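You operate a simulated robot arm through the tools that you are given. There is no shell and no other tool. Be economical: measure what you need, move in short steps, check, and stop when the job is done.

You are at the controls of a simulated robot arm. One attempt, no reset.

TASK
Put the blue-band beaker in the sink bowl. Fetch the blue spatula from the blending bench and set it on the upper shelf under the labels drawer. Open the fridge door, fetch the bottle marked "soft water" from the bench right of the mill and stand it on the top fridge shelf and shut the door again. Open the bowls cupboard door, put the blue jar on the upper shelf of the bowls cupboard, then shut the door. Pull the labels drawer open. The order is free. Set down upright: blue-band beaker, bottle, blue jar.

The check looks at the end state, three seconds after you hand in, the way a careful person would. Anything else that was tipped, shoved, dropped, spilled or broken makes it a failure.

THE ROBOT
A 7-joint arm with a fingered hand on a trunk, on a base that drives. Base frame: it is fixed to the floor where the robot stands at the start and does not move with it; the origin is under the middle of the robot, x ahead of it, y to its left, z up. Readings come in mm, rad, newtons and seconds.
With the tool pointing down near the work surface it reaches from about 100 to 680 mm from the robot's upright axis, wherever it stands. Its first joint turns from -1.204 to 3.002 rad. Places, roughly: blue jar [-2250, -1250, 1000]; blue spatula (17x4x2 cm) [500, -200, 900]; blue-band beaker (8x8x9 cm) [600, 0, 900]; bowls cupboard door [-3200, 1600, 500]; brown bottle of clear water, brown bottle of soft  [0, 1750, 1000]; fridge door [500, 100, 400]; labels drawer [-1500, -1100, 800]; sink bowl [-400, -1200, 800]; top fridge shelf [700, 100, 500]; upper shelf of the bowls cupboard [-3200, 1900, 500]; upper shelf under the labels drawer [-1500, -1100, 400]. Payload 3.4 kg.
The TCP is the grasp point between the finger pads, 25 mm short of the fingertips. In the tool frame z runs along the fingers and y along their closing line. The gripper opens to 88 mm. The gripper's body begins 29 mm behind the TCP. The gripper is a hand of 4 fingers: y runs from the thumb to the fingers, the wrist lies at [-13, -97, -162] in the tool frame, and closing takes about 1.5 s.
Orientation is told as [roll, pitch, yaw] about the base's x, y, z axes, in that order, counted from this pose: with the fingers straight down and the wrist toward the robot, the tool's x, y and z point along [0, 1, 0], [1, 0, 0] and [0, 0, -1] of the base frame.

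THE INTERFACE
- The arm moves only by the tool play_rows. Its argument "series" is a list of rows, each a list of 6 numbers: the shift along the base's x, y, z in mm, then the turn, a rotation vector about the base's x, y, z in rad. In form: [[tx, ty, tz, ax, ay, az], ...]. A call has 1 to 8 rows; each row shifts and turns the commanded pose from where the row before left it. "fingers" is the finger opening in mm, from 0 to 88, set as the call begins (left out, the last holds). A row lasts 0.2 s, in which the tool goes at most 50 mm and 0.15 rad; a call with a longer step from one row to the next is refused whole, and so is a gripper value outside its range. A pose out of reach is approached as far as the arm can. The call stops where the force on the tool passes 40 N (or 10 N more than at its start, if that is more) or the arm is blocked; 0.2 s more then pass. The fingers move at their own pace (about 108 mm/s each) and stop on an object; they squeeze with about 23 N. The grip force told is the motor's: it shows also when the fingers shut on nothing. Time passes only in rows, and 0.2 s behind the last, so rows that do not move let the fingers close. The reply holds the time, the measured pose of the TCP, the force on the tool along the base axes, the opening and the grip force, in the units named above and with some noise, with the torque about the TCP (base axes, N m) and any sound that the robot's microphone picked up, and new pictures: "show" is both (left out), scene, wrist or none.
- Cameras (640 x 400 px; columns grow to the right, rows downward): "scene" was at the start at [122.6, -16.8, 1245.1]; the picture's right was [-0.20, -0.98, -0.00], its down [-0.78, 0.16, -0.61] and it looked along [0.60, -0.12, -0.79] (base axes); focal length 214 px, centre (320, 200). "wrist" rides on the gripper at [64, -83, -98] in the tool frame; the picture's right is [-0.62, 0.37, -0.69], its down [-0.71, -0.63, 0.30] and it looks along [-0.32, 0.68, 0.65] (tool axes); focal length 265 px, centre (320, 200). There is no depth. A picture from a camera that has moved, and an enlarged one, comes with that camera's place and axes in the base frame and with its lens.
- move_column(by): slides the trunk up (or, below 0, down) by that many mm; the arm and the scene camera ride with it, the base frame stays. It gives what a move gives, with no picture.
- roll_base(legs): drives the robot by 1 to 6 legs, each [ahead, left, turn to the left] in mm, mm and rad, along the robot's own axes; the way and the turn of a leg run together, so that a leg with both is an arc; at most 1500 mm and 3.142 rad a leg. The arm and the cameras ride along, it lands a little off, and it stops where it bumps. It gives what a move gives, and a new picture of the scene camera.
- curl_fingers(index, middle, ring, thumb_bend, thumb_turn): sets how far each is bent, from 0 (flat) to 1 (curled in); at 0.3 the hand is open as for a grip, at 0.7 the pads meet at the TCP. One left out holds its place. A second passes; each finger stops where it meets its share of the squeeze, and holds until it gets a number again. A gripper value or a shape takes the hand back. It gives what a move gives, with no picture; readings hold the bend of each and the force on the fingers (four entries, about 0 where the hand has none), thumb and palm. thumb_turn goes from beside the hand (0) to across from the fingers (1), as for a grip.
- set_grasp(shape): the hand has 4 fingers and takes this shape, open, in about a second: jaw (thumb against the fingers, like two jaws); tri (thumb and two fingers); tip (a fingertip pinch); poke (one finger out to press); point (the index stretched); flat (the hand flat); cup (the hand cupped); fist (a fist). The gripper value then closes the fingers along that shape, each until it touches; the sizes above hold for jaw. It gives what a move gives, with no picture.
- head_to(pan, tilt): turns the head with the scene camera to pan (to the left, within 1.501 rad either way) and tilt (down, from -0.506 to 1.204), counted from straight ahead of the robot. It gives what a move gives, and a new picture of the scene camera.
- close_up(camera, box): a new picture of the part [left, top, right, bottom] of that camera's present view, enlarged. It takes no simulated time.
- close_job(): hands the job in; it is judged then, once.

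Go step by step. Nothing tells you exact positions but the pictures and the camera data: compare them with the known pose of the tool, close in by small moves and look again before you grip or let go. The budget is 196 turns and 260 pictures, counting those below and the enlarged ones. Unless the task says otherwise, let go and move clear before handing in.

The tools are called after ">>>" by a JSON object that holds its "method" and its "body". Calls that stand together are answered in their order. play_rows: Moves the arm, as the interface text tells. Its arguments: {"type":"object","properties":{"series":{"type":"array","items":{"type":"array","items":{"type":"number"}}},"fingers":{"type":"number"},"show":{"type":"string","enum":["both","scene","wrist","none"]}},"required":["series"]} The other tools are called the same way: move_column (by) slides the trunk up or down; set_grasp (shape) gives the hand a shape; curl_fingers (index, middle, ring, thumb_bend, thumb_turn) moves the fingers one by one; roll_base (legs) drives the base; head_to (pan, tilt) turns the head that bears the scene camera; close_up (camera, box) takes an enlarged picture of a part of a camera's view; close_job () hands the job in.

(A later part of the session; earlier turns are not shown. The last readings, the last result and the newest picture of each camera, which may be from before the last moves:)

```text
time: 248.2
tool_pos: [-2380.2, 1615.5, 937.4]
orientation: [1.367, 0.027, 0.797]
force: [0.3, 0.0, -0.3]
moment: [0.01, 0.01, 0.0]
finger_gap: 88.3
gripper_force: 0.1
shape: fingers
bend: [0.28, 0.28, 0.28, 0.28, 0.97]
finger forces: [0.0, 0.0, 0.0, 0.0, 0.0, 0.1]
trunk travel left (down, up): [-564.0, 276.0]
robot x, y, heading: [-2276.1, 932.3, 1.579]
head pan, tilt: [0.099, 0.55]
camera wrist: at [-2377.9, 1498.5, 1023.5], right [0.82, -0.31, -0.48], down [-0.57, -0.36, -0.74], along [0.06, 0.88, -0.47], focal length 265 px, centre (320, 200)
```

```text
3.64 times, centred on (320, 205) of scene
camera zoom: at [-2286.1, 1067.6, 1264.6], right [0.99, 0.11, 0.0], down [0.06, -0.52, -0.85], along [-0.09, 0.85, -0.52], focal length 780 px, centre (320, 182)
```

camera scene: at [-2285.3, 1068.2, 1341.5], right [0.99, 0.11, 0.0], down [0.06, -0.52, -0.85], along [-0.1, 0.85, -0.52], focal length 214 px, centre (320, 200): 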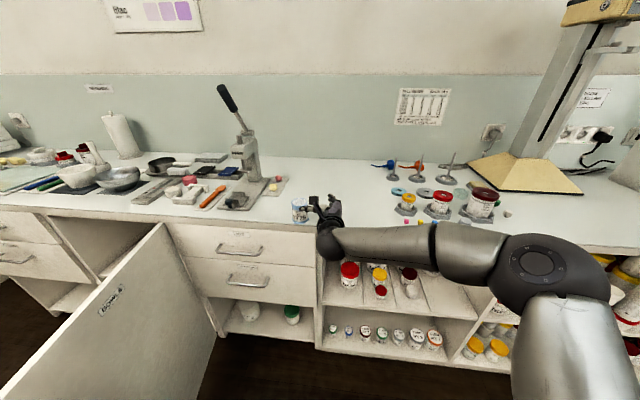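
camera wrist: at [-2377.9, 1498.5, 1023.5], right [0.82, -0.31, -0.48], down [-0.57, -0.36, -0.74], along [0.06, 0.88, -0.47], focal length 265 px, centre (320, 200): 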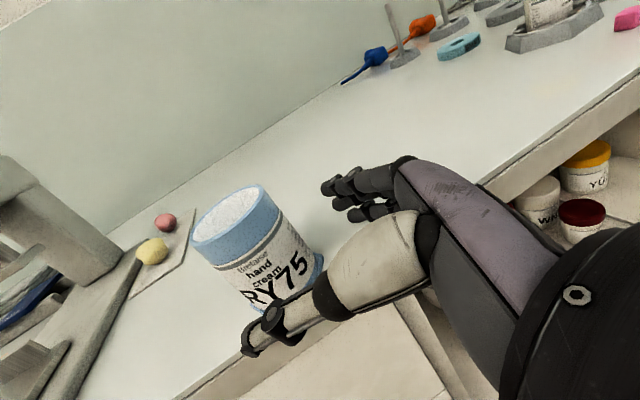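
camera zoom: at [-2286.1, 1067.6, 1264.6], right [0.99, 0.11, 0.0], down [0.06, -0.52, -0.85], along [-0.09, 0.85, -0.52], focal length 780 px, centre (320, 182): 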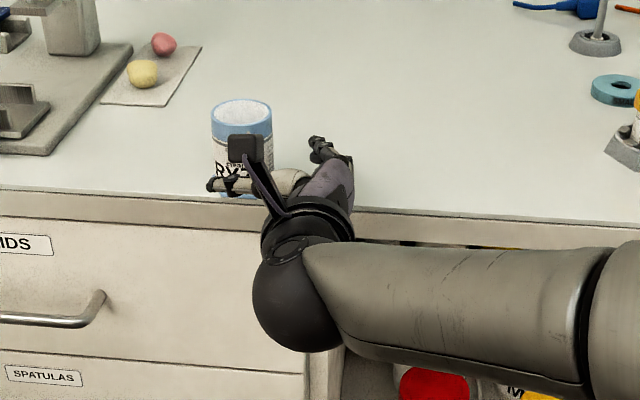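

Aligned. I advance the last ~48 mm so the jar sits between the pads.

>>> {"method": "play_rows", "body": {"series": [[-12, 12, 0, 0, 0, 0], [-12, 12, 0, 0, 0, 0], [-11, 11, 0, 0, 0, 0], [0, 0, 0, 0, 0, 0]], "show": "wrist"}}

>>> {"method": "curl_fingers", "body": {"index": 0.7, "middle": 0.7, "ring": 0.7, "thumb_bend": 0.7}}

>>> {"method": "close_up", "body": {"camera": "wrist", "box": [100, 100, 500, 350]}}

```text
time: 249.2
tool_pos: [-2414.7, 1651.1, 938.5]
orientation: [1.367, 0.028, 0.796]
force: [-0.2, 0.4, 0.4]
moment: [0.0, 0.0, -0.02]
finger_gap: 88.3
gripper_force: 0.1
shape: fingers
bend: [0.28, 0.28, 0.28, 0.28, 0.97]
finger forces: [0.1, 0.0, 0.1, 0.0, 0.0, 0.0]
trunk travel left (down, up): [-564.0, 276.0]
robot x, y, heading: [-2275.0, 929.6, 1.581]
head pan, tilt: [0.099, 0.55]
camera wrist: at [-2413.2, 1533.7, 1023.6], right [0.82, -0.31, -0.48], down [-0.56, -0.36, -0.74], along [0.06, 0.88, -0.47], focal length 265 px, centre (320, 200)
```

wrist: 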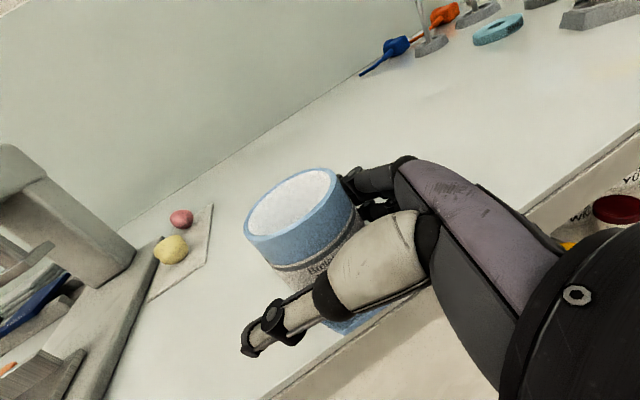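

```text
time: 250.2
tool_pos: [-2415.4, 1649.0, 938.8]
orientation: [1.369, 0.024, 0.795]
force: [0.7, 0.9, 3.3]
moment: [0.16, -0.08, 0.01]
finger_gap: 44.0
gripper_force: 27.4
shape: fingers
bend: [0.49, 0.59, 0.56, 0.54, 0.94]
finger forces: [11.9, 6.9, 9.1, 0.0, 26.7, 0.1]
trunk travel left (down, up): [-564.0, 276.0]
robot x, y, heading: [-2273.6, 930.7, 1.582]
head pan, tilt: [0.099, 0.55]
```

```text
1.60 times, centred on (300, 225) of wrist
camera zoom: at [-2412.9, 1533.3, 1024.3], right [0.82, -0.31, -0.48], down [-0.57, -0.35, -0.74], along [0.06, 0.88, -0.47], focal length 425 px, centre (352, 160)
```

zoom: 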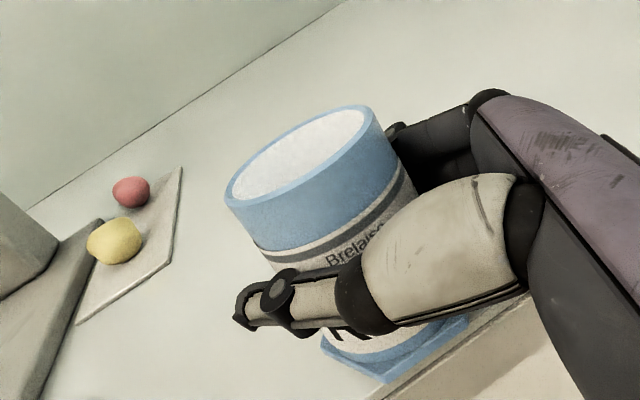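

Jar gripped firmly. I lift it, back off, pass above the door, and turn to face the cupboard opening.

>>> {"method": "move_column", "body": {"by": 90}}

>>> {"method": "roll_base", "body": {"legs": [[-350, 0, 0], [0, 1445, 0], [0, 0, -0.822]]}}

>>> {"method": "head_to", "body": {"pan": 0.6, "tilt": 0.55}}

```text
time: 251.5
tool_pos: [-2415.7, 1651.4, 1027.7]
orientation: [1.368, 0.027, 0.796]
force: [-0.4, -0.9, -0.8]
moment: [0.0, 0.02, 0.03]
finger_gap: 43.7
gripper_force: 27.1
shape: fingers
bend: [0.49, 0.59, 0.57, 0.54, 0.93]
finger forces: [12.3, 6.7, 8.0, 0.1, 26.8, 0.1]
trunk travel left (down, up): [-654.0, 186.0]
robot x, y, heading: [-2273.4, 927.7, 1.58]
head pan, tilt: [0.099, 0.55]
```

```text
time: 262.5
tool_pos: [-3254.2, 1166.5, 1026.5]
orientation: [1.37, 0.027, -0.033]
force: [-0.8, -0.3, -0.1]
moment: [0.04, -0.01, 0.0]
finger_gap: 43.5
gripper_force: 27.0
shape: fingers
bend: [0.49, 0.59, 0.57, 0.54, 0.93]
finger forces: [12.0, 6.6, 7.9, 0.1, 26.2, 0.0]
trunk travel left (down, up): [-654.0, 186.0]
robot x, y, heading: [-3691.5, 576.2, 0.75]
head pan, tilt: [0.099, 0.55]
camera scene: at [-3597.1, 676.2, 1354.5], right [0.75, -0.66, 0.0], down [-0.34, -0.39, -0.85], along [0.56, 0.64, -0.52], focal length 214 px, centre (320, 200)
```

scene: 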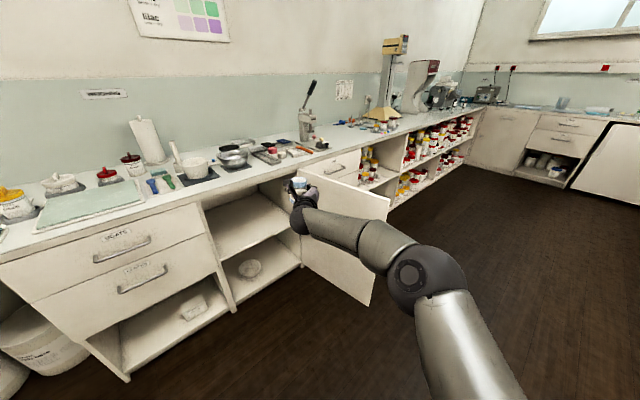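

```text
time: 263.5
tool_pos: [-3254.0, 1166.4, 1028.1]
orientation: [1.369, 0.026, -0.033]
force: [0.6, -0.5, -0.5]
moment: [-0.01, -0.03, 0.03]
finger_gap: 43.9
gripper_force: 27.0
shape: fingers
bend: [0.49, 0.59, 0.57, 0.54, 0.93]
finger forces: [11.9, 6.6, 7.9, 0.1, 26.2, 0.0]
trunk travel left (down, up): [-654.0, 186.0]
robot x, y, heading: [-3695.3, 580.3, 0.75]
head pan, tilt: [0.6, 0.55]
camera scene: at [-3636.8, 696.4, 1354.5], right [0.98, -0.22, 0.0], down [-0.11, -0.51, -0.85], along [0.18, 0.83, -0.52], focal length 214 px, centre (320, 200)
```

scene: 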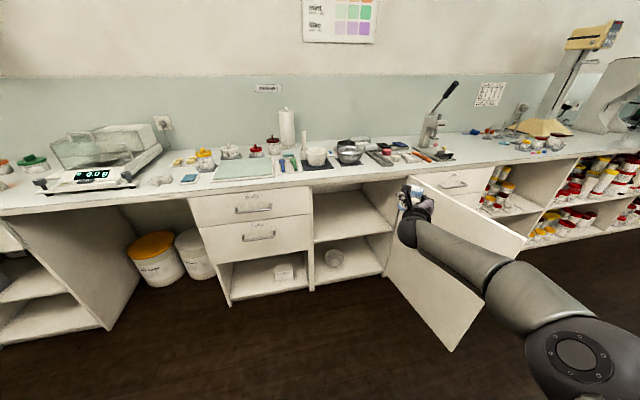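

The forearm runs nearly straight behind the hand, well clear of the door. I lower to shelf height and approach the opening.

>>> {"method": "move_column", "body": {"by": -400}}

>>> {"method": "move_column", "body": {"by": -50}}

>>> {"method": "roll_base", "body": {"legs": [[170, 232, 0]]}}

>>> {"method": "close_up", "body": {"camera": "wrist", "box": [0, 0, 640, 400]}}

```text
time: 267.3
tool_pos: [-3255.5, 1166.1, 627.7]
orientation: [1.368, 0.028, -0.033]
force: [0.3, 0.4, 0.4]
moment: [0.01, 0.0, -0.03]
finger_gap: 43.5
gripper_force: 26.2
shape: fingers
bend: [0.49, 0.59, 0.57, 0.54, 0.93]
finger forces: [11.9, 6.5, 8.1, 0.0, 26.2, 0.0]
trunk travel left (down, up): [-254.0, 586.0]
robot x, y, heading: [-3688.5, 576.1, 0.754]
head pan, tilt: [0.6, 0.55]
```

```text
time: 268.2
tool_pos: [-3254.1, 1165.5, 577.5]
orientation: [1.369, 0.027, -0.033]
force: [-0.4, -0.5, 1.0]
moment: [0.01, 0.04, 0.02]
finger_gap: 43.5
gripper_force: 26.1
shape: fingers
bend: [0.49, 0.59, 0.57, 0.54, 0.93]
finger forces: [12.0, 6.6, 8.0, 0.0, 26.3, 0.1]
trunk travel left (down, up): [-204.0, 636.0]
robot x, y, heading: [-3692.4, 578.4, 0.75]
head pan, tilt: [0.6, 0.55]
```

```text
time: 270.2
tool_pos: [-3294.3, 1453.3, 578.2]
orientation: [1.37, 0.027, -0.037]
force: [0.1, -0.3, 1.0]
moment: [0.03, 0.03, 0.02]
finger_gap: 43.7
gripper_force: 26.1
shape: fingers
bend: [0.49, 0.59, 0.57, 0.54, 0.93]
finger forces: [11.8, 6.5, 7.9, 0.0, 26.2, 0.0]
trunk travel left (down, up): [-204.0, 636.0]
robot x, y, heading: [-3730.2, 865.1, 0.747]
head pan, tilt: [0.6, 0.55]
camera scene: at [-3676.2, 984.6, 904.5], right [0.98, -0.22, 0.0], down [-0.11, -0.51, -0.85], along [0.19, 0.83, -0.52], focal length 214 px, centre (320, 200)
```

scene: 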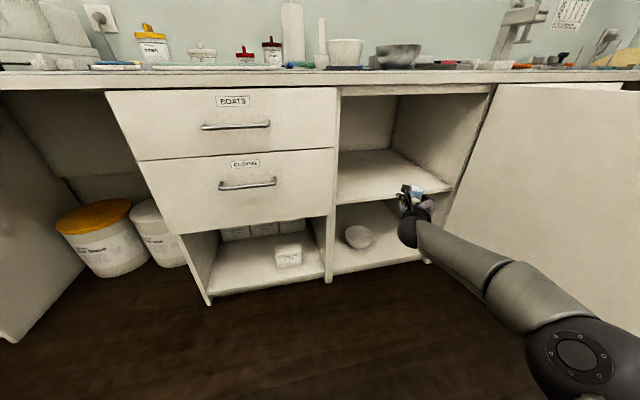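

```text
1.00 times, centred on (320, 200) of wrist
camera zoom: at [-3378.2, 1372.2, 663.5], right [0.33, -0.82, -0.48], down [-0.64, 0.18, -0.74], along [0.69, 0.55, -0.47], focal length 265 px, centre (320, 200)
```

zoom: 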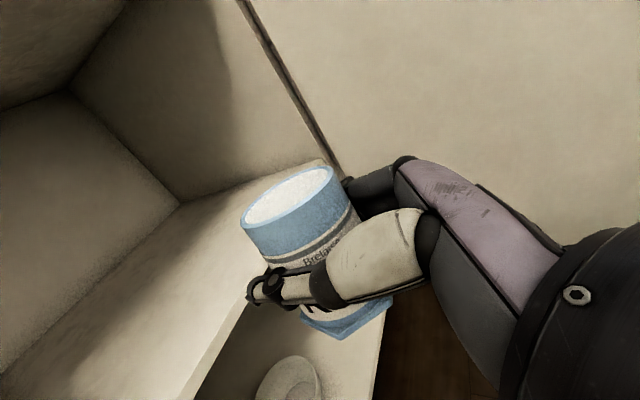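

Shelf front is at about y≈1590–1600, z≈495; the jar bottom is at ~542. I drive straight in.

>>> {"method": "roll_base", "body": {"legs": [[170, 183, 0]]}}

>>> {"method": "close_up", "body": {"camera": "wrist", "box": [0, 0, 640, 400]}}

>>> {"method": "close_up", "body": {"camera": "scene", "box": [320, 60, 640, 260]}}

```text
time: 272.0
tool_pos: [-3294.2, 1704.0, 578.2]
orientation: [1.368, 0.026, -0.032]
force: [0.0, -0.4, -0.5]
moment: [0.02, 0.02, 0.0]
finger_gap: 43.6
gripper_force: 26.6
shape: fingers
bend: [0.49, 0.59, 0.57, 0.54, 0.93]
finger forces: [11.8, 6.6, 8.0, 0.0, 26.4, 0.0]
trunk travel left (down, up): [-204.0, 636.0]
robot x, y, heading: [-3729.2, 1114.9, 0.752]
head pan, tilt: [0.6, 0.55]
camera scene: at [-3676.0, 1233.9, 904.5], right [0.98, -0.22, 0.0], down [-0.11, -0.51, -0.85], along [0.18, 0.83, -0.52], focal length 214 px, centre (320, 200)
```

scene: 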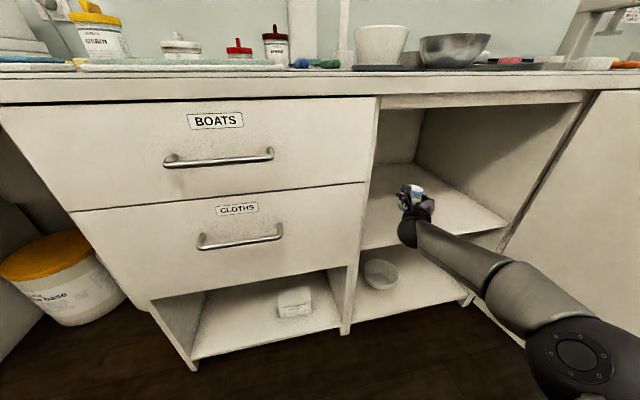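

```text
1.00 times, centred on (320, 200) of wrist
camera zoom: at [-3379.3, 1622.5, 663.5], right [0.33, -0.81, -0.48], down [-0.64, 0.18, -0.74], along [0.69, 0.55, -0.47], focal length 265 px, centre (320, 200)
```

zoom: 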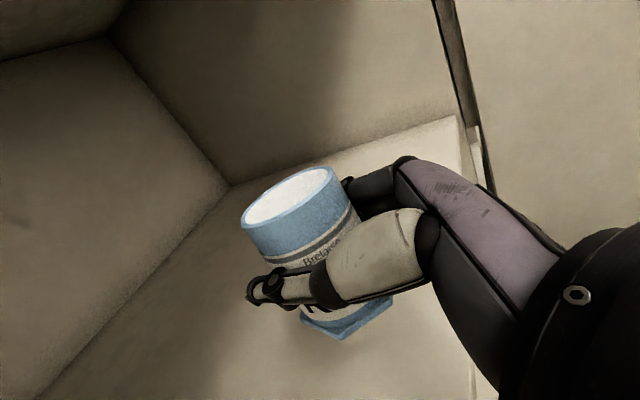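

```text
2.00 times, centred on (480, 160) of scene
camera zoom: at [-3676.0, 1233.9, 904.5], right [0.98, -0.22, 0.0], down [-0.11, -0.51, -0.85], along [0.18, 0.83, -0.52], focal length 429 px, centre (0, 280)
```

zoom: 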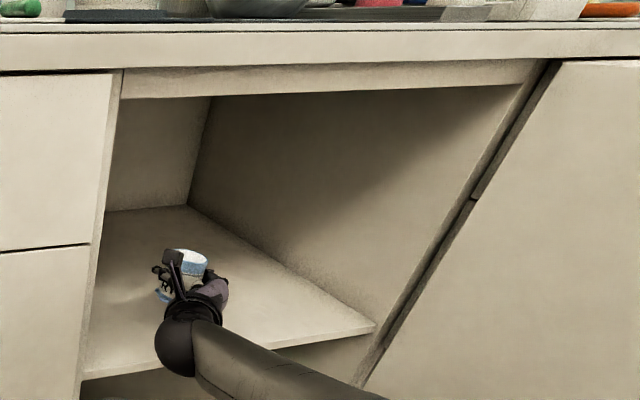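

The jar is well inside. I lower with the trunk in small steps until contact.

>>> {"method": "move_column", "body": {"by": -30}}

>>> {"method": "move_column", "body": {"by": -8}}

>>> {"method": "move_column", "body": {"by": -5}}

>>> {"method": "close_up", "body": {"camera": "wrist", "box": [0, 0, 640, 400]}}

```text
time: 272.8
tool_pos: [-3295.4, 1704.1, 548.2]
orientation: [1.368, 0.025, -0.033]
force: [-0.3, 0.0, 0.4]
moment: [0.01, -0.02, 0.0]
finger_gap: 43.5
gripper_force: 26.2
shape: fingers
bend: [0.49, 0.59, 0.57, 0.54, 0.93]
finger forces: [11.9, 6.6, 8.2, 0.1, 26.2, 0.0]
trunk travel left (down, up): [-174.0, 666.0]
robot x, y, heading: [-3734.8, 1112.4, 0.757]
head pan, tilt: [0.6, 0.55]
```

```text
time: 273.4
tool_pos: [-3294.0, 1704.2, 540.9]
orientation: [1.37, 0.026, -0.034]
force: [0.1, -1.6, -0.2]
moment: [-0.02, 0.02, 0.02]
finger_gap: 43.6
gripper_force: 26.3
shape: fingers
bend: [0.49, 0.59, 0.57, 0.54, 0.93]
finger forces: [11.9, 6.5, 8.0, 0.1, 26.1, 0.1]
trunk travel left (down, up): [-166.0, 674.0]
robot x, y, heading: [-3729.9, 1111.8, 0.751]
head pan, tilt: [0.6, 0.55]
```

```text
time: 273.9
tool_pos: [-3294.9, 1704.0, 535.4]
orientation: [1.368, 0.027, -0.033]
force: [-0.3, 1.1, -0.2]
moment: [-0.01, -0.01, 0.0]
finger_gap: 43.8
gripper_force: 26.4
shape: fingers
bend: [0.49, 0.59, 0.57, 0.54, 0.93]
finger forces: [11.9, 6.7, 8.0, 0.1, 26.2, 0.1]
trunk travel left (down, up): [-161.0, 679.0]
robot x, y, heading: [-3736.0, 1111.3, 0.756]
head pan, tilt: [0.6, 0.55]
```

```text
1.00 times, centred on (320, 200) of wrist
camera zoom: at [-3379.3, 1622.5, 620.5], right [0.33, -0.81, -0.48], down [-0.64, 0.18, -0.74], along [0.69, 0.55, -0.47], focal length 265 px, centre (320, 200)
```

zoom: 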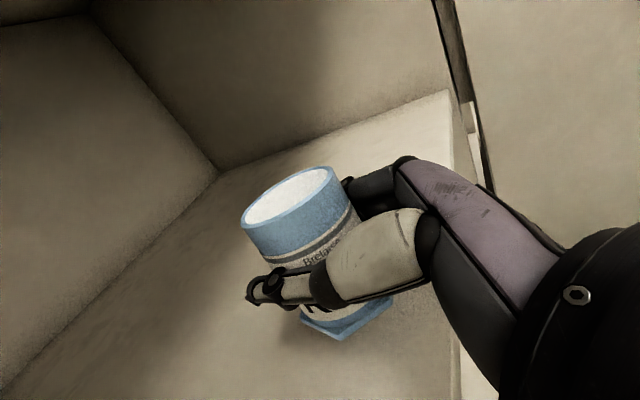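

Still a gap; I continue down.

>>> {"method": "move_column", "body": {"by": -8}}

>>> {"method": "move_column", "body": {"by": -6}}

>>> {"method": "move_column", "body": {"by": -6}}

>>> {"method": "close_up", "body": {"camera": "wrist", "box": [0, 0, 640, 400]}}

```text
time: 274.5
tool_pos: [-3295.1, 1703.5, 527.0]
orientation: [1.369, 0.027, -0.032]
force: [0.2, 0.2, -0.1]
moment: [-0.01, -0.01, 0.0]
finger_gap: 43.8
gripper_force: 26.7
shape: fingers
bend: [0.49, 0.59, 0.57, 0.54, 0.93]
finger forces: [11.8, 6.6, 8.0, 0.0, 26.2, 0.0]
trunk travel left (down, up): [-153.0, 687.0]
robot x, y, heading: [-3728.6, 1117.1, 0.753]
head pan, tilt: [0.6, 0.55]
```

```text
time: 275.0
tool_pos: [-3294.4, 1703.3, 519.8]
orientation: [1.368, 0.027, -0.032]
force: [-0.2, 0.7, -0.2]
moment: [0.0, -0.02, 0.01]
finger_gap: 43.7
gripper_force: 26.5
shape: fingers
bend: [0.49, 0.59, 0.57, 0.54, 0.93]
finger forces: [11.9, 6.6, 8.1, 0.1, 26.2, 0.0]
trunk travel left (down, up): [-147.0, 693.0]
robot x, y, heading: [-3731.3, 1112.5, 0.759]
head pan, tilt: [0.6, 0.55]
```

```text
time: 275.6
tool_pos: [-3295.1, 1704.0, 514.6]
orientation: [1.368, 0.027, -0.034]
force: [-1.0, -0.4, -0.3]
moment: [0.02, 0.0, 0.05]
finger_gap: 43.5
gripper_force: 26.7
shape: fingers
bend: [0.49, 0.59, 0.57, 0.54, 0.93]
finger forces: [11.9, 6.5, 7.9, 0.0, 26.2, 0.0]
trunk travel left (down, up): [-141.0, 699.0]
robot x, y, heading: [-3730.8, 1112.8, 0.751]
head pan, tilt: [0.6, 0.55]
```

```text
1.00 times, centred on (320, 200) of wrist
camera zoom: at [-3379.3, 1622.5, 600.5], right [0.33, -0.81, -0.48], down [-0.64, 0.18, -0.74], along [0.69, 0.55, -0.47], focal length 265 px, centre (320, 200)
```

zoom: 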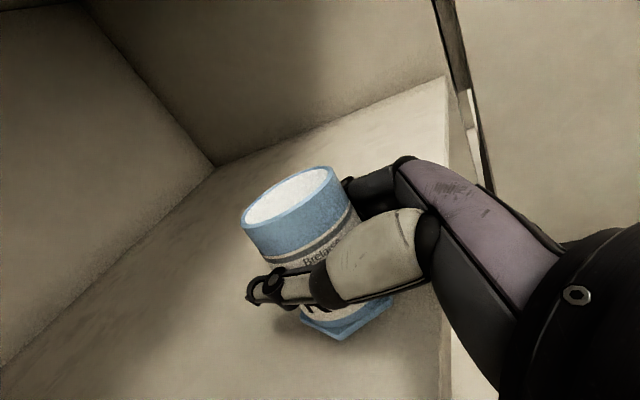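

The shelf seems to be at z≈470, so contact is near. Small steps.

>>> {"method": "move_column", "body": {"by": -5}}

>>> {"method": "move_column", "body": {"by": -4}}

>>> {"method": "move_column", "body": {"by": -4}}

```text
time: 276.1
tool_pos: [-3295.3, 1703.3, 510.1]
orientation: [1.371, 0.027, -0.033]
force: [-0.6, -0.3, -0.1]
moment: [-0.03, -0.01, 0.0]
finger_gap: 43.6
gripper_force: 26.1
shape: fingers
bend: [0.49, 0.59, 0.57, 0.54, 0.93]
finger forces: [11.9, 6.6, 8.0, 0.0, 26.1, 0.1]
trunk travel left (down, up): [-136.0, 704.0]
robot x, y, heading: [-3734.2, 1112.4, 0.754]
head pan, tilt: [0.6, 0.55]
```

```text
time: 276.6
tool_pos: [-3294.9, 1704.2, 509.2]
orientation: [1.37, 0.022, -0.032]
force: [-1.3, 0.0, 7.2]
moment: [0.1, -0.15, 0.03]
finger_gap: 43.6
gripper_force: 27.2
shape: fingers
bend: [0.49, 0.59, 0.57, 0.54, 0.93]
finger forces: [11.0, 6.7, 9.6, 0.1, 27.0, 0.1]
trunk travel left (down, up): [-132.0, 708.0]
robot x, y, heading: [-3734.6, 1112.7, 0.757]
head pan, tilt: [0.6, 0.55]
```

```text
time: 277.2
tool_pos: [-3295.0, 1701.9, 506.8]
orientation: [1.375, 0.022, -0.035]
force: [-1.3, 1.2, 20.1]
moment: [0.24, -0.41, 0.08]
finger_gap: 43.7
gripper_force: 27.8
shape: fingers
bend: [0.49, 0.59, 0.57, 0.54, 0.93]
finger forces: [9.4, 6.8, 13.0, 0.1, 27.5, 0.0]
trunk travel left (down, up): [-128.0, 712.0]
robot x, y, heading: [-3730.9, 1113.1, 0.753]
head pan, tilt: [0.6, 0.55]
```

Contact made. I ease up 2 mm, open the hand and look.

>>> {"method": "move_column", "body": {"by": 2}}

>>> {"method": "curl_fingers", "body": {"index": 0.25, "middle": 0.25, "ring": 0.25, "thumb_bend": 0.25}}

>>> {"method": "close_up", "body": {"camera": "wrist", "box": [0, 0, 640, 400]}}

```text
time: 277.7
tool_pos: [-3294.7, 1701.6, 506.3]
orientation: [1.373, 0.022, -0.032]
force: [-1.5, 2.8, 18.2]
moment: [0.28, -0.41, 0.09]
finger_gap: 43.6
gripper_force: 28.3
shape: fingers
bend: [0.49, 0.59, 0.57, 0.54, 0.93]
finger forces: [9.5, 7.0, 13.7, 0.1, 27.2, 0.0]
trunk travel left (down, up): [-130.0, 710.0]
robot x, y, heading: [-3733.4, 1110.9, 0.752]
head pan, tilt: [0.6, 0.55]
```

```text
time: 278.7
tool_pos: [-3295.1, 1703.4, 504.9]
orientation: [1.368, 0.024, -0.034]
force: [-0.1, 0.0, -0.1]
moment: [0.03, 0.04, 0.01]
finger_gap: 94.0
gripper_force: 0.0
shape: fingers
bend: [0.25, 0.25, 0.25, 0.25, 0.97]
finger forces: [0.0, 0.2, 0.0, 0.0, 0.0, 0.0]
trunk travel left (down, up): [-130.0, 710.0]
robot x, y, heading: [-3728.1, 1116.7, 0.756]
head pan, tilt: [0.6, 0.55]
```

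```text
1.00 times, centred on (320, 200) of wrist
camera zoom: at [-3379.1, 1622.5, 589.2], right [0.33, -0.81, -0.48], down [-0.64, 0.18, -0.74], along [0.69, 0.55, -0.47], focal length 265 px, centre (320, 200)
```

zoom: 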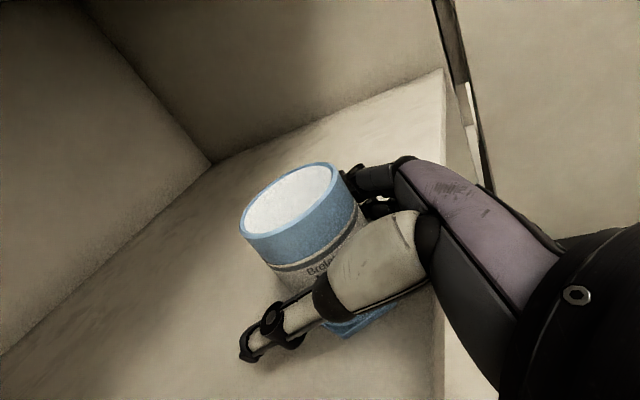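

The jar stands free on the shelf. I withdraw straight back with the arm.

>>> {"method": "play_rows", "body": {"series": [[-1, -15, 0, 0, 0, 0], [-1, -25, 1, 0, 0, 0], [-1, -30, 1, 0, 0, 0], [-1, -35, 2, 0, 0, 0], [0, 0, 0, 0, 0, 0]], "show": "wrist"}}

>>> {"method": "roll_base", "body": {"legs": [[-180, -185, 0]]}}

```text
time: 279.9
tool_pos: [-3300.4, 1597.8, 506.7]
orientation: [1.369, 0.03, -0.034]
force: [0.3, 0.3, -0.1]
moment: [0.0, 0.05, -0.01]
finger_gap: 94.1
gripper_force: 0.0
shape: fingers
bend: [0.25, 0.25, 0.25, 0.25, 0.97]
finger forces: [0.0, 0.0, 0.0, 0.0, 0.0, 0.0]
trunk travel left (down, up): [-130.0, 710.0]
robot x, y, heading: [-3730.2, 1114.9, 0.757]
head pan, tilt: [0.6, 0.55]
camera wrist: at [-3385.3, 1516.8, 592.9], right [0.33, -0.81, -0.48], down [-0.64, 0.18, -0.74], along [0.69, 0.55, -0.47], focal length 265 px, centre (320, 200)
```

wrist: 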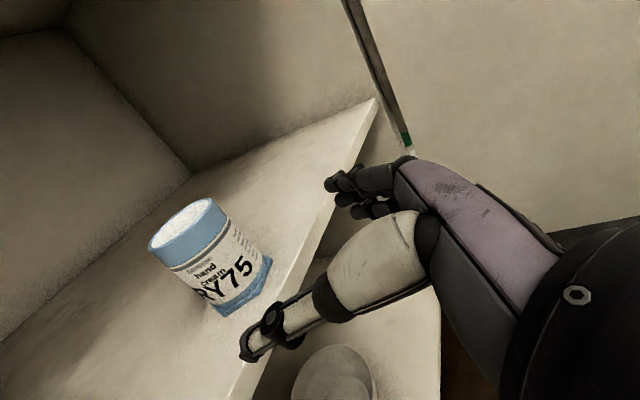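

```text
time: 281.7
tool_pos: [-3310.4, 1345.2, 507.5]
orientation: [1.369, 0.027, -0.028]
force: [-0.4, 1.1, 0.1]
moment: [0.01, 0.0, 0.0]
finger_gap: 93.6
gripper_force: 0.0
shape: fingers
bend: [0.25, 0.25, 0.25, 0.25, 0.97]
finger forces: [0.0, 0.1, 0.0, 0.1, 0.0, 0.0]
trunk travel left (down, up): [-130.0, 710.0]
robot x, y, heading: [-3734.7, 855.6, 0.76]
head pan, tilt: [0.6, 0.55]
camera scene: at [-3682.8, 977.8, 830.5], right [0.98, -0.21, 0.0], down [-0.11, -0.51, -0.85], along [0.18, 0.83, -0.52], focal length 214 px, centre (320, 200)
```

scene: 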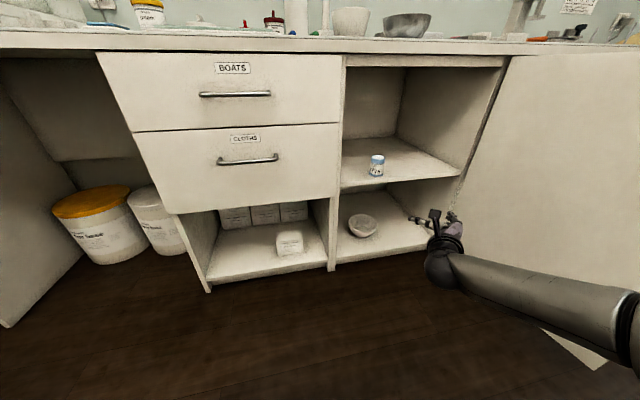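

The jar stands upright on the upper shelf. Now I close the door: go around its free edge to the outer side with the hand closed.

>>> {"method": "curl_fingers", "body": {"index": 0.78, "middle": 0.78, "ring": 0.78, "thumb_bend": 0.7}}

>>> {"method": "move_column", "body": {"by": 190}}

>>> {"method": "roll_base", "body": {"legs": [[-320, -337, 0], [406, -386, 0], [172, 181, 0]]}}

```text
time: 282.7
tool_pos: [-3309.8, 1344.8, 506.7]
orientation: [1.368, 0.025, -0.027]
force: [0.1, -0.3, 0.0]
moment: [0.04, -0.01, -0.01]
finger_gap: 0.3
gripper_force: 0.0
shape: fingers
bend: [0.77, 0.78, 0.78, 0.67, 0.97]
finger forces: [0.0, 0.0, 0.0, 0.0, 0.0, 0.0]
trunk travel left (down, up): [-130.0, 710.0]
robot x, y, heading: [-3739.1, 860.6, 0.761]
head pan, tilt: [0.6, 0.55]
```

```text
time: 284.8
tool_pos: [-3309.9, 1345.5, 697.2]
orientation: [1.368, 0.025, -0.028]
force: [0.1, 0.4, 0.0]
moment: [0.01, 0.0, -0.02]
finger_gap: 0.0
gripper_force: 0.1
shape: fingers
bend: [0.77, 0.78, 0.78, 0.67, 0.97]
finger forces: [0.0, 0.1, 0.0, 0.1, 0.1, 0.0]
trunk travel left (down, up): [-320.0, 520.0]
robot x, y, heading: [-3738.3, 861.3, 0.76]
head pan, tilt: [0.6, 0.55]
```

```text
time: 291.8
tool_pos: [-2750.4, 1130.4, 696.0]
orientation: [1.368, 0.027, -0.029]
force: [-0.3, 0.1, -0.6]
moment: [0.01, 0.01, 0.02]
finger_gap: 0.3
gripper_force: 0.1
shape: fingers
bend: [0.77, 0.78, 0.78, 0.67, 0.97]
finger forces: [0.0, 0.1, 0.0, 0.0, 0.0, 0.0]
trunk travel left (down, up): [-320.0, 520.0]
robot x, y, heading: [-3175.8, 642.1, 0.758]
head pan, tilt: [0.6, 0.55]
camera scene: at [-3124.0, 765.9, 1020.5], right [0.98, -0.21, 0.0], down [-0.11, -0.51, -0.85], along [0.18, 0.83, -0.52], focal length 214 px, centre (320, 200)
```

scene: 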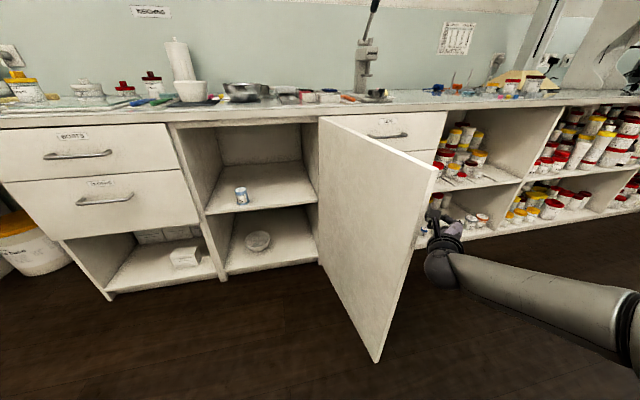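

The hand is on the outer side. I push the door closed along its arc, first to about 60°.

>>> {"method": "roll_base", "body": {"legs": [[48, 51, 0], [-167, 154, 0], [-78, 117, 0]]}}

```text
time: 292.7
tool_pos: [-2750.4, 1155.8, 698.1]
orientation: [1.376, 0.03, -0.034]
force: [-4.2, -18.6, 1.7]
moment: [1.48, -0.3, 1.3]
finger_gap: 0.2
gripper_force: 0.0
shape: fingers
bend: [0.77, 0.78, 0.78, 0.67, 0.97]
finger forces: [0.0, 0.0, 0.0, 0.0, 0.1, 0.0]
trunk travel left (down, up): [-320.0, 520.0]
robot x, y, heading: [-3180.6, 673.1, 0.75]
head pan, tilt: [0.6, 0.55]
stopped in leg 1: the force on the tool passed its limit (the readings are from after the stop); the commanded pose is now the measured one
camera scene: at [-3125.3, 793.5, 1021.1], right [0.98, -0.22, 0.0], down [-0.11, -0.51, -0.85], along [0.18, 0.83, -0.52], focal length 214 px, centre (320, 200)
```

scene: 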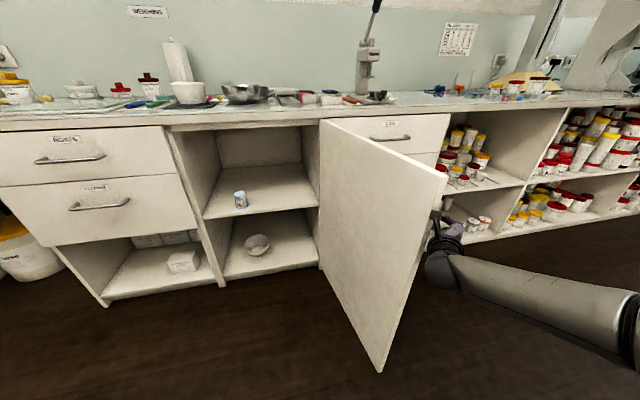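

The wrist bumped the door's edge. I reposition: go further right, turn so the closed hand points toward the door face (NW), and push from there.

>>> {"method": "roll_base", "body": {"legs": [[-121, -188, 0], [366, -341, 0], [0, 0, 0.8], [160, 0, 0]]}}

>>> {"method": "head_to", "body": {"pan": 0.5, "tilt": 0.55}}

```text
time: 300.0
tool_pos: [-2679.4, 1262.3, 694.5]
orientation: [1.371, 0.032, 0.76]
force: [0.2, -0.1, 0.9]
moment: [0.0, 0.0, 0.0]
finger_gap: 0.0
gripper_force: 0.1
shape: fingers
bend: [0.77, 0.78, 0.78, 0.67, 0.97]
finger forces: [0.0, 0.0, 0.0, 0.0, 0.0, 0.0]
trunk travel left (down, up): [-320.0, 520.0]
robot x, y, heading: [-2637.5, 615.7, 1.55]
head pan, tilt: [0.6, 0.55]
camera scene: at [-2685.2, 741.0, 1020.5], right [0.84, 0.55, 0.0], down [0.28, -0.44, -0.85], along [-0.47, 0.71, -0.52], focal length 214 px, centre (320, 200)
```

scene: 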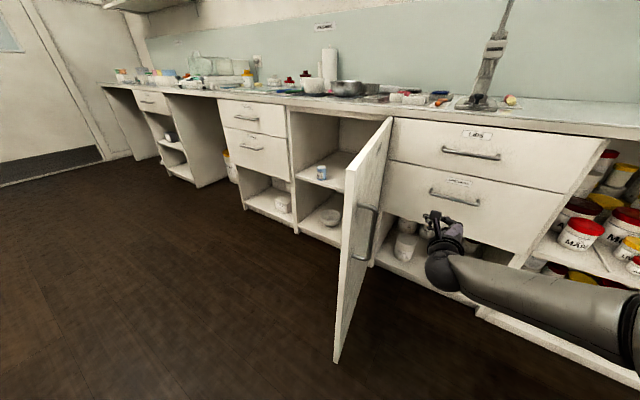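

```text
time: 300.7
tool_pos: [-2678.9, 1263.1, 695.3]
orientation: [1.369, 0.03, 0.761]
force: [-0.1, -0.1, 0.0]
moment: [-0.01, -0.05, 0.01]
finger_gap: 0.2
gripper_force: 0.0
shape: fingers
bend: [0.77, 0.78, 0.78, 0.67, 0.97]
finger forces: [0.1, 0.0, 0.0, 0.1, 0.0, 0.0]
trunk travel left (down, up): [-320.0, 520.0]
robot x, y, heading: [-2635.2, 614.8, 1.549]
head pan, tilt: [0.499, 0.55]
camera scene: at [-2677.4, 745.4, 1020.5], right [0.89, 0.46, 0.0], down [0.24, -0.46, -0.85], along [-0.39, 0.76, -0.52], focal length 214 px, centre (320, 200)
```

scene: 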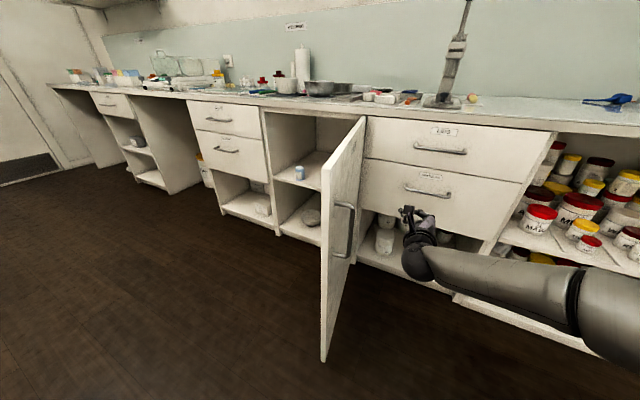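

Good view: I push the door leftwards by strafing.

>>> {"method": "roll_base", "body": {"legs": [[-15, 200, 0], [0, 110, 0]]}}

```text
time: 303.1
tool_pos: [-2986.6, 1254.9, 694.5]
orientation: [1.371, 0.032, 0.762]
force: [0.0, 0.6, -0.1]
moment: [-0.03, -0.01, 0.01]
finger_gap: 0.3
gripper_force: 0.1
shape: fingers
bend: [0.77, 0.78, 0.78, 0.67, 0.97]
finger forces: [0.0, 0.1, 0.1, 0.0, 0.0, 0.1]
trunk travel left (down, up): [-320.0, 520.0]
robot x, y, heading: [-2942.0, 610.8, 1.547]
head pan, tilt: [0.499, 0.55]
camera scene: at [-2985.1, 738.0, 1020.5], right [0.89, 0.46, 0.0], down [0.24, -0.46, -0.85], along [-0.39, 0.76, -0.52], focal length 214 px, centre (320, 200)
```

scene: 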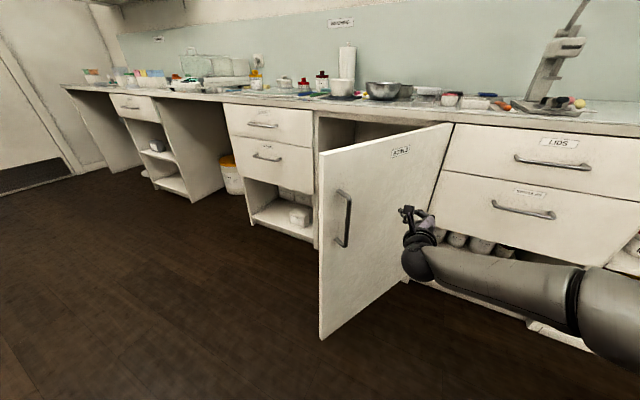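

It closes smoothly. I continue along the arc.

>>> {"method": "roll_base", "body": {"legs": [[30, 110, 0], [50, 71, 0], [67, 55, 0], [70, 30, 0]]}}

```text
time: 306.3
tool_pos: [-3246.4, 1475.9, 694.8]
orientation: [1.37, 0.031, 0.761]
force: [0.5, -0.5, -0.4]
moment: [0.0, 0.02, 0.03]
finger_gap: 0.2
gripper_force: 0.2
shape: fingers
bend: [0.77, 0.78, 0.78, 0.67, 0.98]
finger forces: [0.0, 0.0, 0.1, 0.0, 0.0, 0.1]
trunk travel left (down, up): [-320.0, 520.0]
robot x, y, heading: [-3206.4, 833.0, 1.544]
head pan, tilt: [0.499, 0.55]
camera scene: at [-3244.4, 959.9, 1020.5], right [0.89, 0.46, 0.0], down [0.24, -0.46, -0.85], along [-0.39, 0.76, -0.52], focal length 214 px, centre (320, 200)
```

scene: 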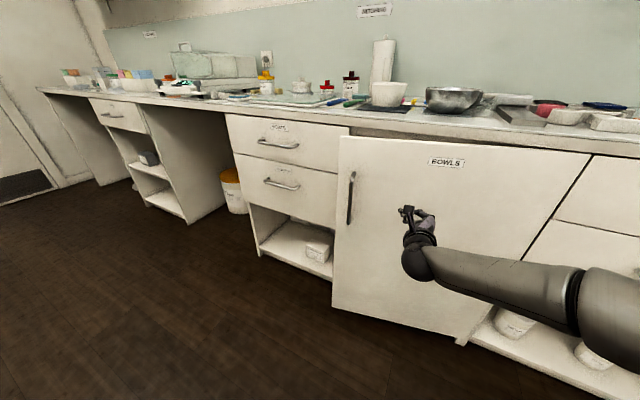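

Almost shut. I press on toward the wall until the door meets its frame.

>>> {"method": "roll_base", "body": {"legs": [[60, 10, 0]]}}

>>> {"method": "roll_base", "body": {"legs": [[50, 0, 0]]}}

```text
time: 307.3
tool_pos: [-3254.1, 1538.0, 694.6]
orientation: [1.369, 0.032, 0.762]
force: [0.9, 0.6, -0.6]
moment: [0.01, 0.0, -0.03]
finger_gap: 0.1
gripper_force: 0.0
shape: fingers
bend: [0.77, 0.78, 0.78, 0.67, 0.98]
finger forces: [0.0, 0.1, 0.0, 0.0, 0.1, 0.1]
trunk travel left (down, up): [-320.0, 520.0]
robot x, y, heading: [-3213.4, 888.4, 1.547]
head pan, tilt: [0.499, 0.55]
camera scene: at [-3252.8, 1020.1, 1020.5], right [0.89, 0.46, 0.0], down [0.24, -0.46, -0.85], along [-0.39, 0.76, -0.52], focal length 214 px, centre (320, 200)
```

scene: 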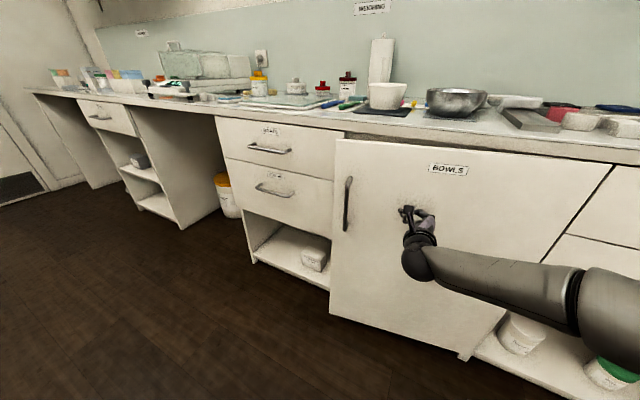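

```text
time: 308.2
tool_pos: [-3254.3, 1586.5, 693.6]
orientation: [1.37, 0.031, 0.759]
force: [-0.3, -0.5, 0.5]
moment: [-0.02, -0.01, -0.01]
finger_gap: 0.0
gripper_force: 0.0
shape: fingers
bend: [0.78, 0.78, 0.78, 0.67, 0.97]
finger forces: [0.0, 0.1, 0.0, 0.0, 0.0, 0.1]
trunk travel left (down, up): [-320.0, 520.0]
robot x, y, heading: [-3208.0, 940.9, 1.55]
head pan, tilt: [0.499, 0.55]
camera scene: at [-3251.6, 1069.9, 1020.5], right [0.89, 0.46, 0.0], down [0.24, -0.46, -0.85], along [-0.39, 0.76, -0.52], focal length 214 px, centre (320, 200)
```

scene: 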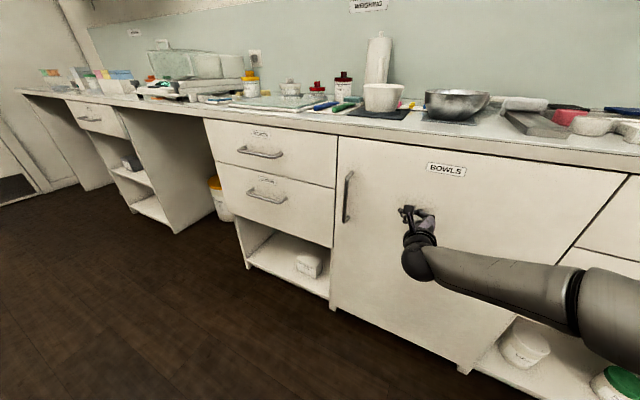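

It looks nearly flush; I push a last bit until I feel the stop.

>>> {"method": "roll_base", "body": {"legs": [[25, 0, 0]]}}

>>> {"method": "close_up", "body": {"camera": "scene", "box": [200, 90, 520, 300]}}

```text
time: 309.0
tool_pos: [-3252.1, 1612.1, 695.3]
orientation: [1.372, 0.031, 0.762]
force: [-0.4, -2.5, -0.4]
moment: [-0.02, 0.0, -0.01]
finger_gap: 0.0
gripper_force: 0.8
shape: fingers
bend: [0.78, 0.78, 0.78, 0.67, 0.97]
finger forces: [0.0, 1.7, 0.0, 0.0, 0.0, 0.0]
trunk travel left (down, up): [-320.0, 520.0]
robot x, y, heading: [-3213.1, 964.1, 1.548]
head pan, tilt: [0.499, 0.55]
camera scene: at [-3251.0, 1094.8, 1020.6], right [0.89, 0.46, 0.0], down [0.24, -0.46, -0.85], along [-0.39, 0.76, -0.52], focal length 214 px, centre (320, 200)
```

scene: 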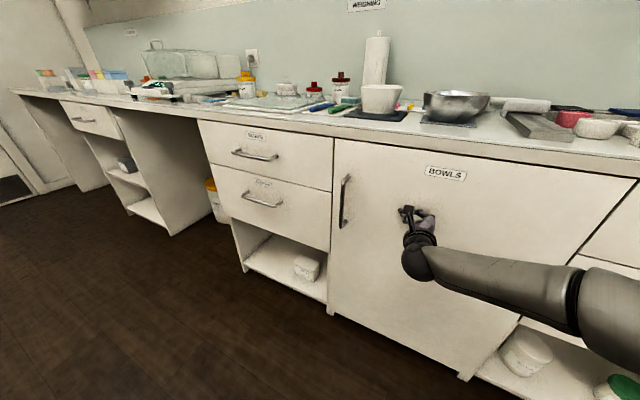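

```text
1.90 times, centred on (360, 195) of scene
camera zoom: at [-3251.0, 1094.8, 1020.6], right [0.89, 0.46, 0.0], down [0.24, -0.46, -0.85], along [-0.39, 0.76, -0.52], focal length 408 px, centre (244, 210)
```

zoom: 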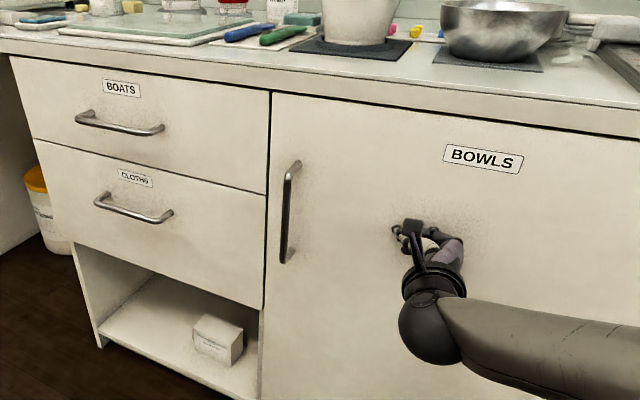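

Flush by sight. One more 8 mm press to confirm, then I back off.

>>> {"method": "roll_base", "body": {"legs": [[8, 0, 0]]}}

>>> {"method": "roll_base", "body": {"legs": [[-300, 0, 0]]}}

```text
time: 310.1
tool_pos: [-3251.3, 1614.5, 695.6]
orientation: [1.371, 0.031, 0.763]
force: [4.2, -20.5, 3.6]
moment: [-0.08, -0.1, -0.48]
finger_gap: 0.1
gripper_force: 9.5
shape: fingers
bend: [0.78, 0.78, 0.78, 0.66, 0.97]
finger forces: [1.6, 18.1, 0.0, 0.0, 0.0, 0.0]
trunk travel left (down, up): [-320.0, 520.0]
robot x, y, heading: [-3210.0, 974.6, 1.538]
head pan, tilt: [0.499, 0.55]
stopped in leg 1: the force on the tool passed its limit (the readings are from after the stop); the commanded pose is now the measured one
camera scene: at [-3249.5, 1098.5, 1021.1], right [0.89, 0.46, 0.0], down [0.24, -0.46, -0.85], along [-0.39, 0.76, -0.52], focal length 214 px, centre (320, 200)
```

scene: 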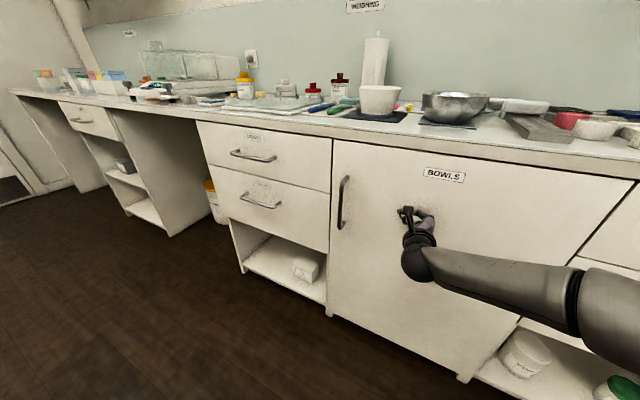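

```text
time: 312.2
tool_pos: [-3258.4, 1313.1, 692.9]
orientation: [1.366, 0.034, 0.759]
force: [-0.2, 0.8, 0.1]
moment: [0.0, 0.03, -0.01]
finger_gap: 0.2
gripper_force: 0.1
shape: fingers
bend: [0.78, 0.78, 0.78, 0.66, 0.97]
finger forces: [0.0, 0.0, 0.1, 0.0, 0.0, 0.1]
trunk travel left (down, up): [-320.0, 520.0]
robot x, y, heading: [-3214.8, 668.3, 1.546]
head pan, tilt: [0.499, 0.55]
camera scene: at [-3258.0, 798.3, 1020.6], right [0.89, 0.45, 0.0], down [0.24, -0.47, -0.85], along [-0.39, 0.76, -0.52], focal length 214 px, centre (320, 200)
```

scene: 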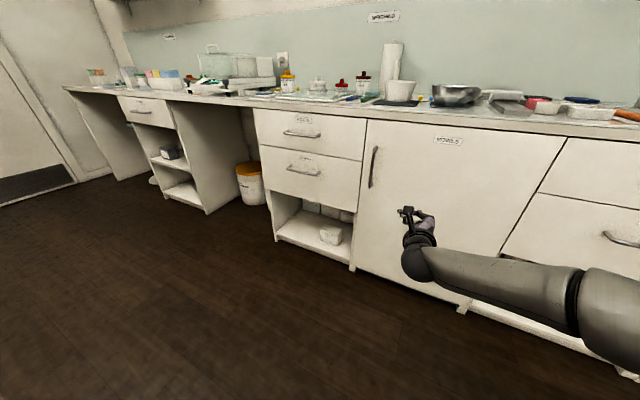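

The bowls cupboard is shut. Next the fridge: same arm pose, so I turn and drive across to its handle (around y≈315, x≈380), stopping short.

>>> {"method": "roll_base", "body": {"legs": [[0, 0, -2.33], [676, 698, 0], [676, 698, 0], [660, 680, 0]]}}

>>> {"method": "head_to", "body": {"pan": 0.78, "tilt": 0.45}}

```text
time: 332.1
tool_pos: [165.3, 219.3, 694.4]
orientation: [1.367, 0.034, -1.596]
force: [-0.3, 0.2, 0.1]
moment: [0.02, 0.03, 0.03]
finger_gap: 0.4
gripper_force: 0.1
shape: fingers
bend: [0.78, 0.78, 0.78, 0.66, 0.97]
finger forces: [0.0, 0.0, 0.0, 0.0, 0.1, 0.1]
trunk travel left (down, up): [-320.0, 520.0]
robot x, y, heading: [-316.1, 649.8, -0.811]
head pan, tilt: [0.499, 0.55]
camera scene: at [-198.6, 580.0, 1020.5], right [-0.31, -0.95, 0.0], down [-0.5, 0.16, -0.85], along [0.81, -0.26, -0.52], focal length 214 px, centre (320, 200)
```

scene: 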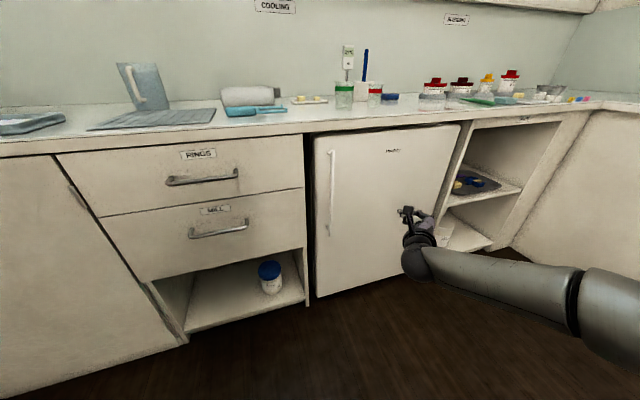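

```text
time: 332.9
tool_pos: [167.8, 219.0, 692.8]
orientation: [1.368, 0.032, -1.598]
force: [-0.3, 0.7, -0.9]
moment: [0.01, 0.03, 0.02]
finger_gap: 0.0
gripper_force: 0.1
shape: fingers
bend: [0.78, 0.78, 0.78, 0.66, 0.97]
finger forces: [0.0, 0.0, 0.0, 0.0, 0.0, 0.1]
trunk travel left (down, up): [-320.0, 520.0]
robot x, y, heading: [-320.3, 645.7, -0.806]
head pan, tilt: [0.78, 0.45]
camera scene: at [-192.2, 604.6, 1029.6], right [-0.03, -1.0, 0.0], down [-0.44, 0.01, -0.9], along [0.9, -0.03, -0.44], focal length 214 px, centre (320, 200)
```

scene: 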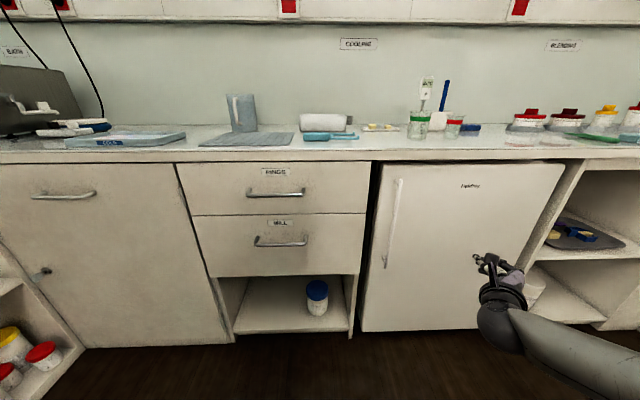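

The fridge handle is a vertical bar at about x≈402, y≈345, z 470–805 with the hinge on the right at y≈-185. I position in front of it, open the fingers and advance.

>>> {"method": "roll_base", "body": {"legs": [[11, 194, 0]]}}

>>> {"method": "curl_fingers", "body": {"index": 0.38, "middle": 0.38, "ring": 0.38, "thumb_bend": 0.38}}

>>> {"method": "close_up", "body": {"camera": "wrist", "box": [0, 0, 640, 400]}}

```text
time: 334.5
tool_pos: [314.3, 343.4, 692.3]
orientation: [1.367, 0.034, -1.598]
force: [0.8, 0.0, 0.5]
moment: [0.0, -0.03, 0.0]
finger_gap: 0.0
gripper_force: 0.0
shape: fingers
bend: [0.78, 0.78, 0.78, 0.66, 0.97]
finger forces: [0.1, 0.0, 0.0, 0.0, 0.1, 0.0]
trunk travel left (down, up): [-320.0, 520.0]
robot x, y, heading: [-167.0, 768.9, -0.811]
head pan, tilt: [0.78, 0.45]
camera scene: at [-43.8, 730.0, 1029.6], right [-0.03, -1.0, 0.0], down [-0.44, 0.01, -0.9], along [0.9, -0.03, -0.44], focal length 214 px, centre (320, 200)
```

scene: 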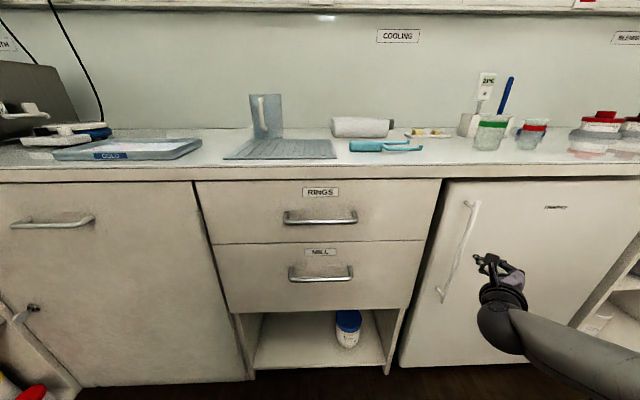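

```text
time: 335.5
tool_pos: [314.7, 343.5, 692.7]
orientation: [1.366, 0.033, -1.599]
force: [0.0, 0.7, -0.7]
moment: [0.01, 0.0, -0.01]
finger_gap: 67.4
gripper_force: 0.0
shape: fingers
bend: [0.38, 0.38, 0.38, 0.38, 0.97]
finger forces: [0.0, 0.0, 0.0, 0.0, 0.0, 0.1]
trunk travel left (down, up): [-320.0, 520.0]
robot x, y, heading: [-170.3, 769.9, -0.815]
head pan, tilt: [0.78, 0.45]
```

```text
1.00 times, centred on (320, 200) of wrist
camera zoom: at [232.6, 426.2, 779.7], right [-0.81, -0.33, -0.48], down [0.17, 0.65, -0.74], along [0.56, -0.68, -0.47], focal length 265 px, centre (320, 200)
```

zoom: 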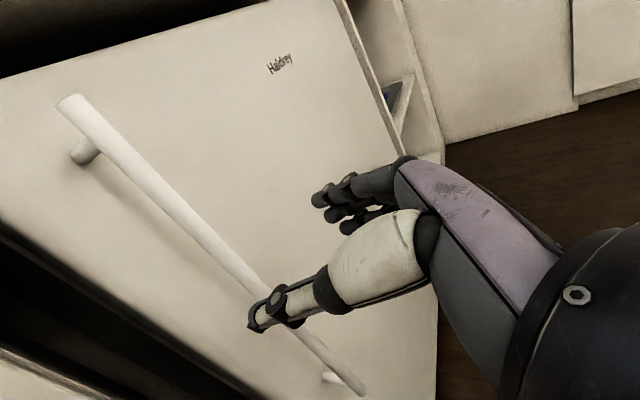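

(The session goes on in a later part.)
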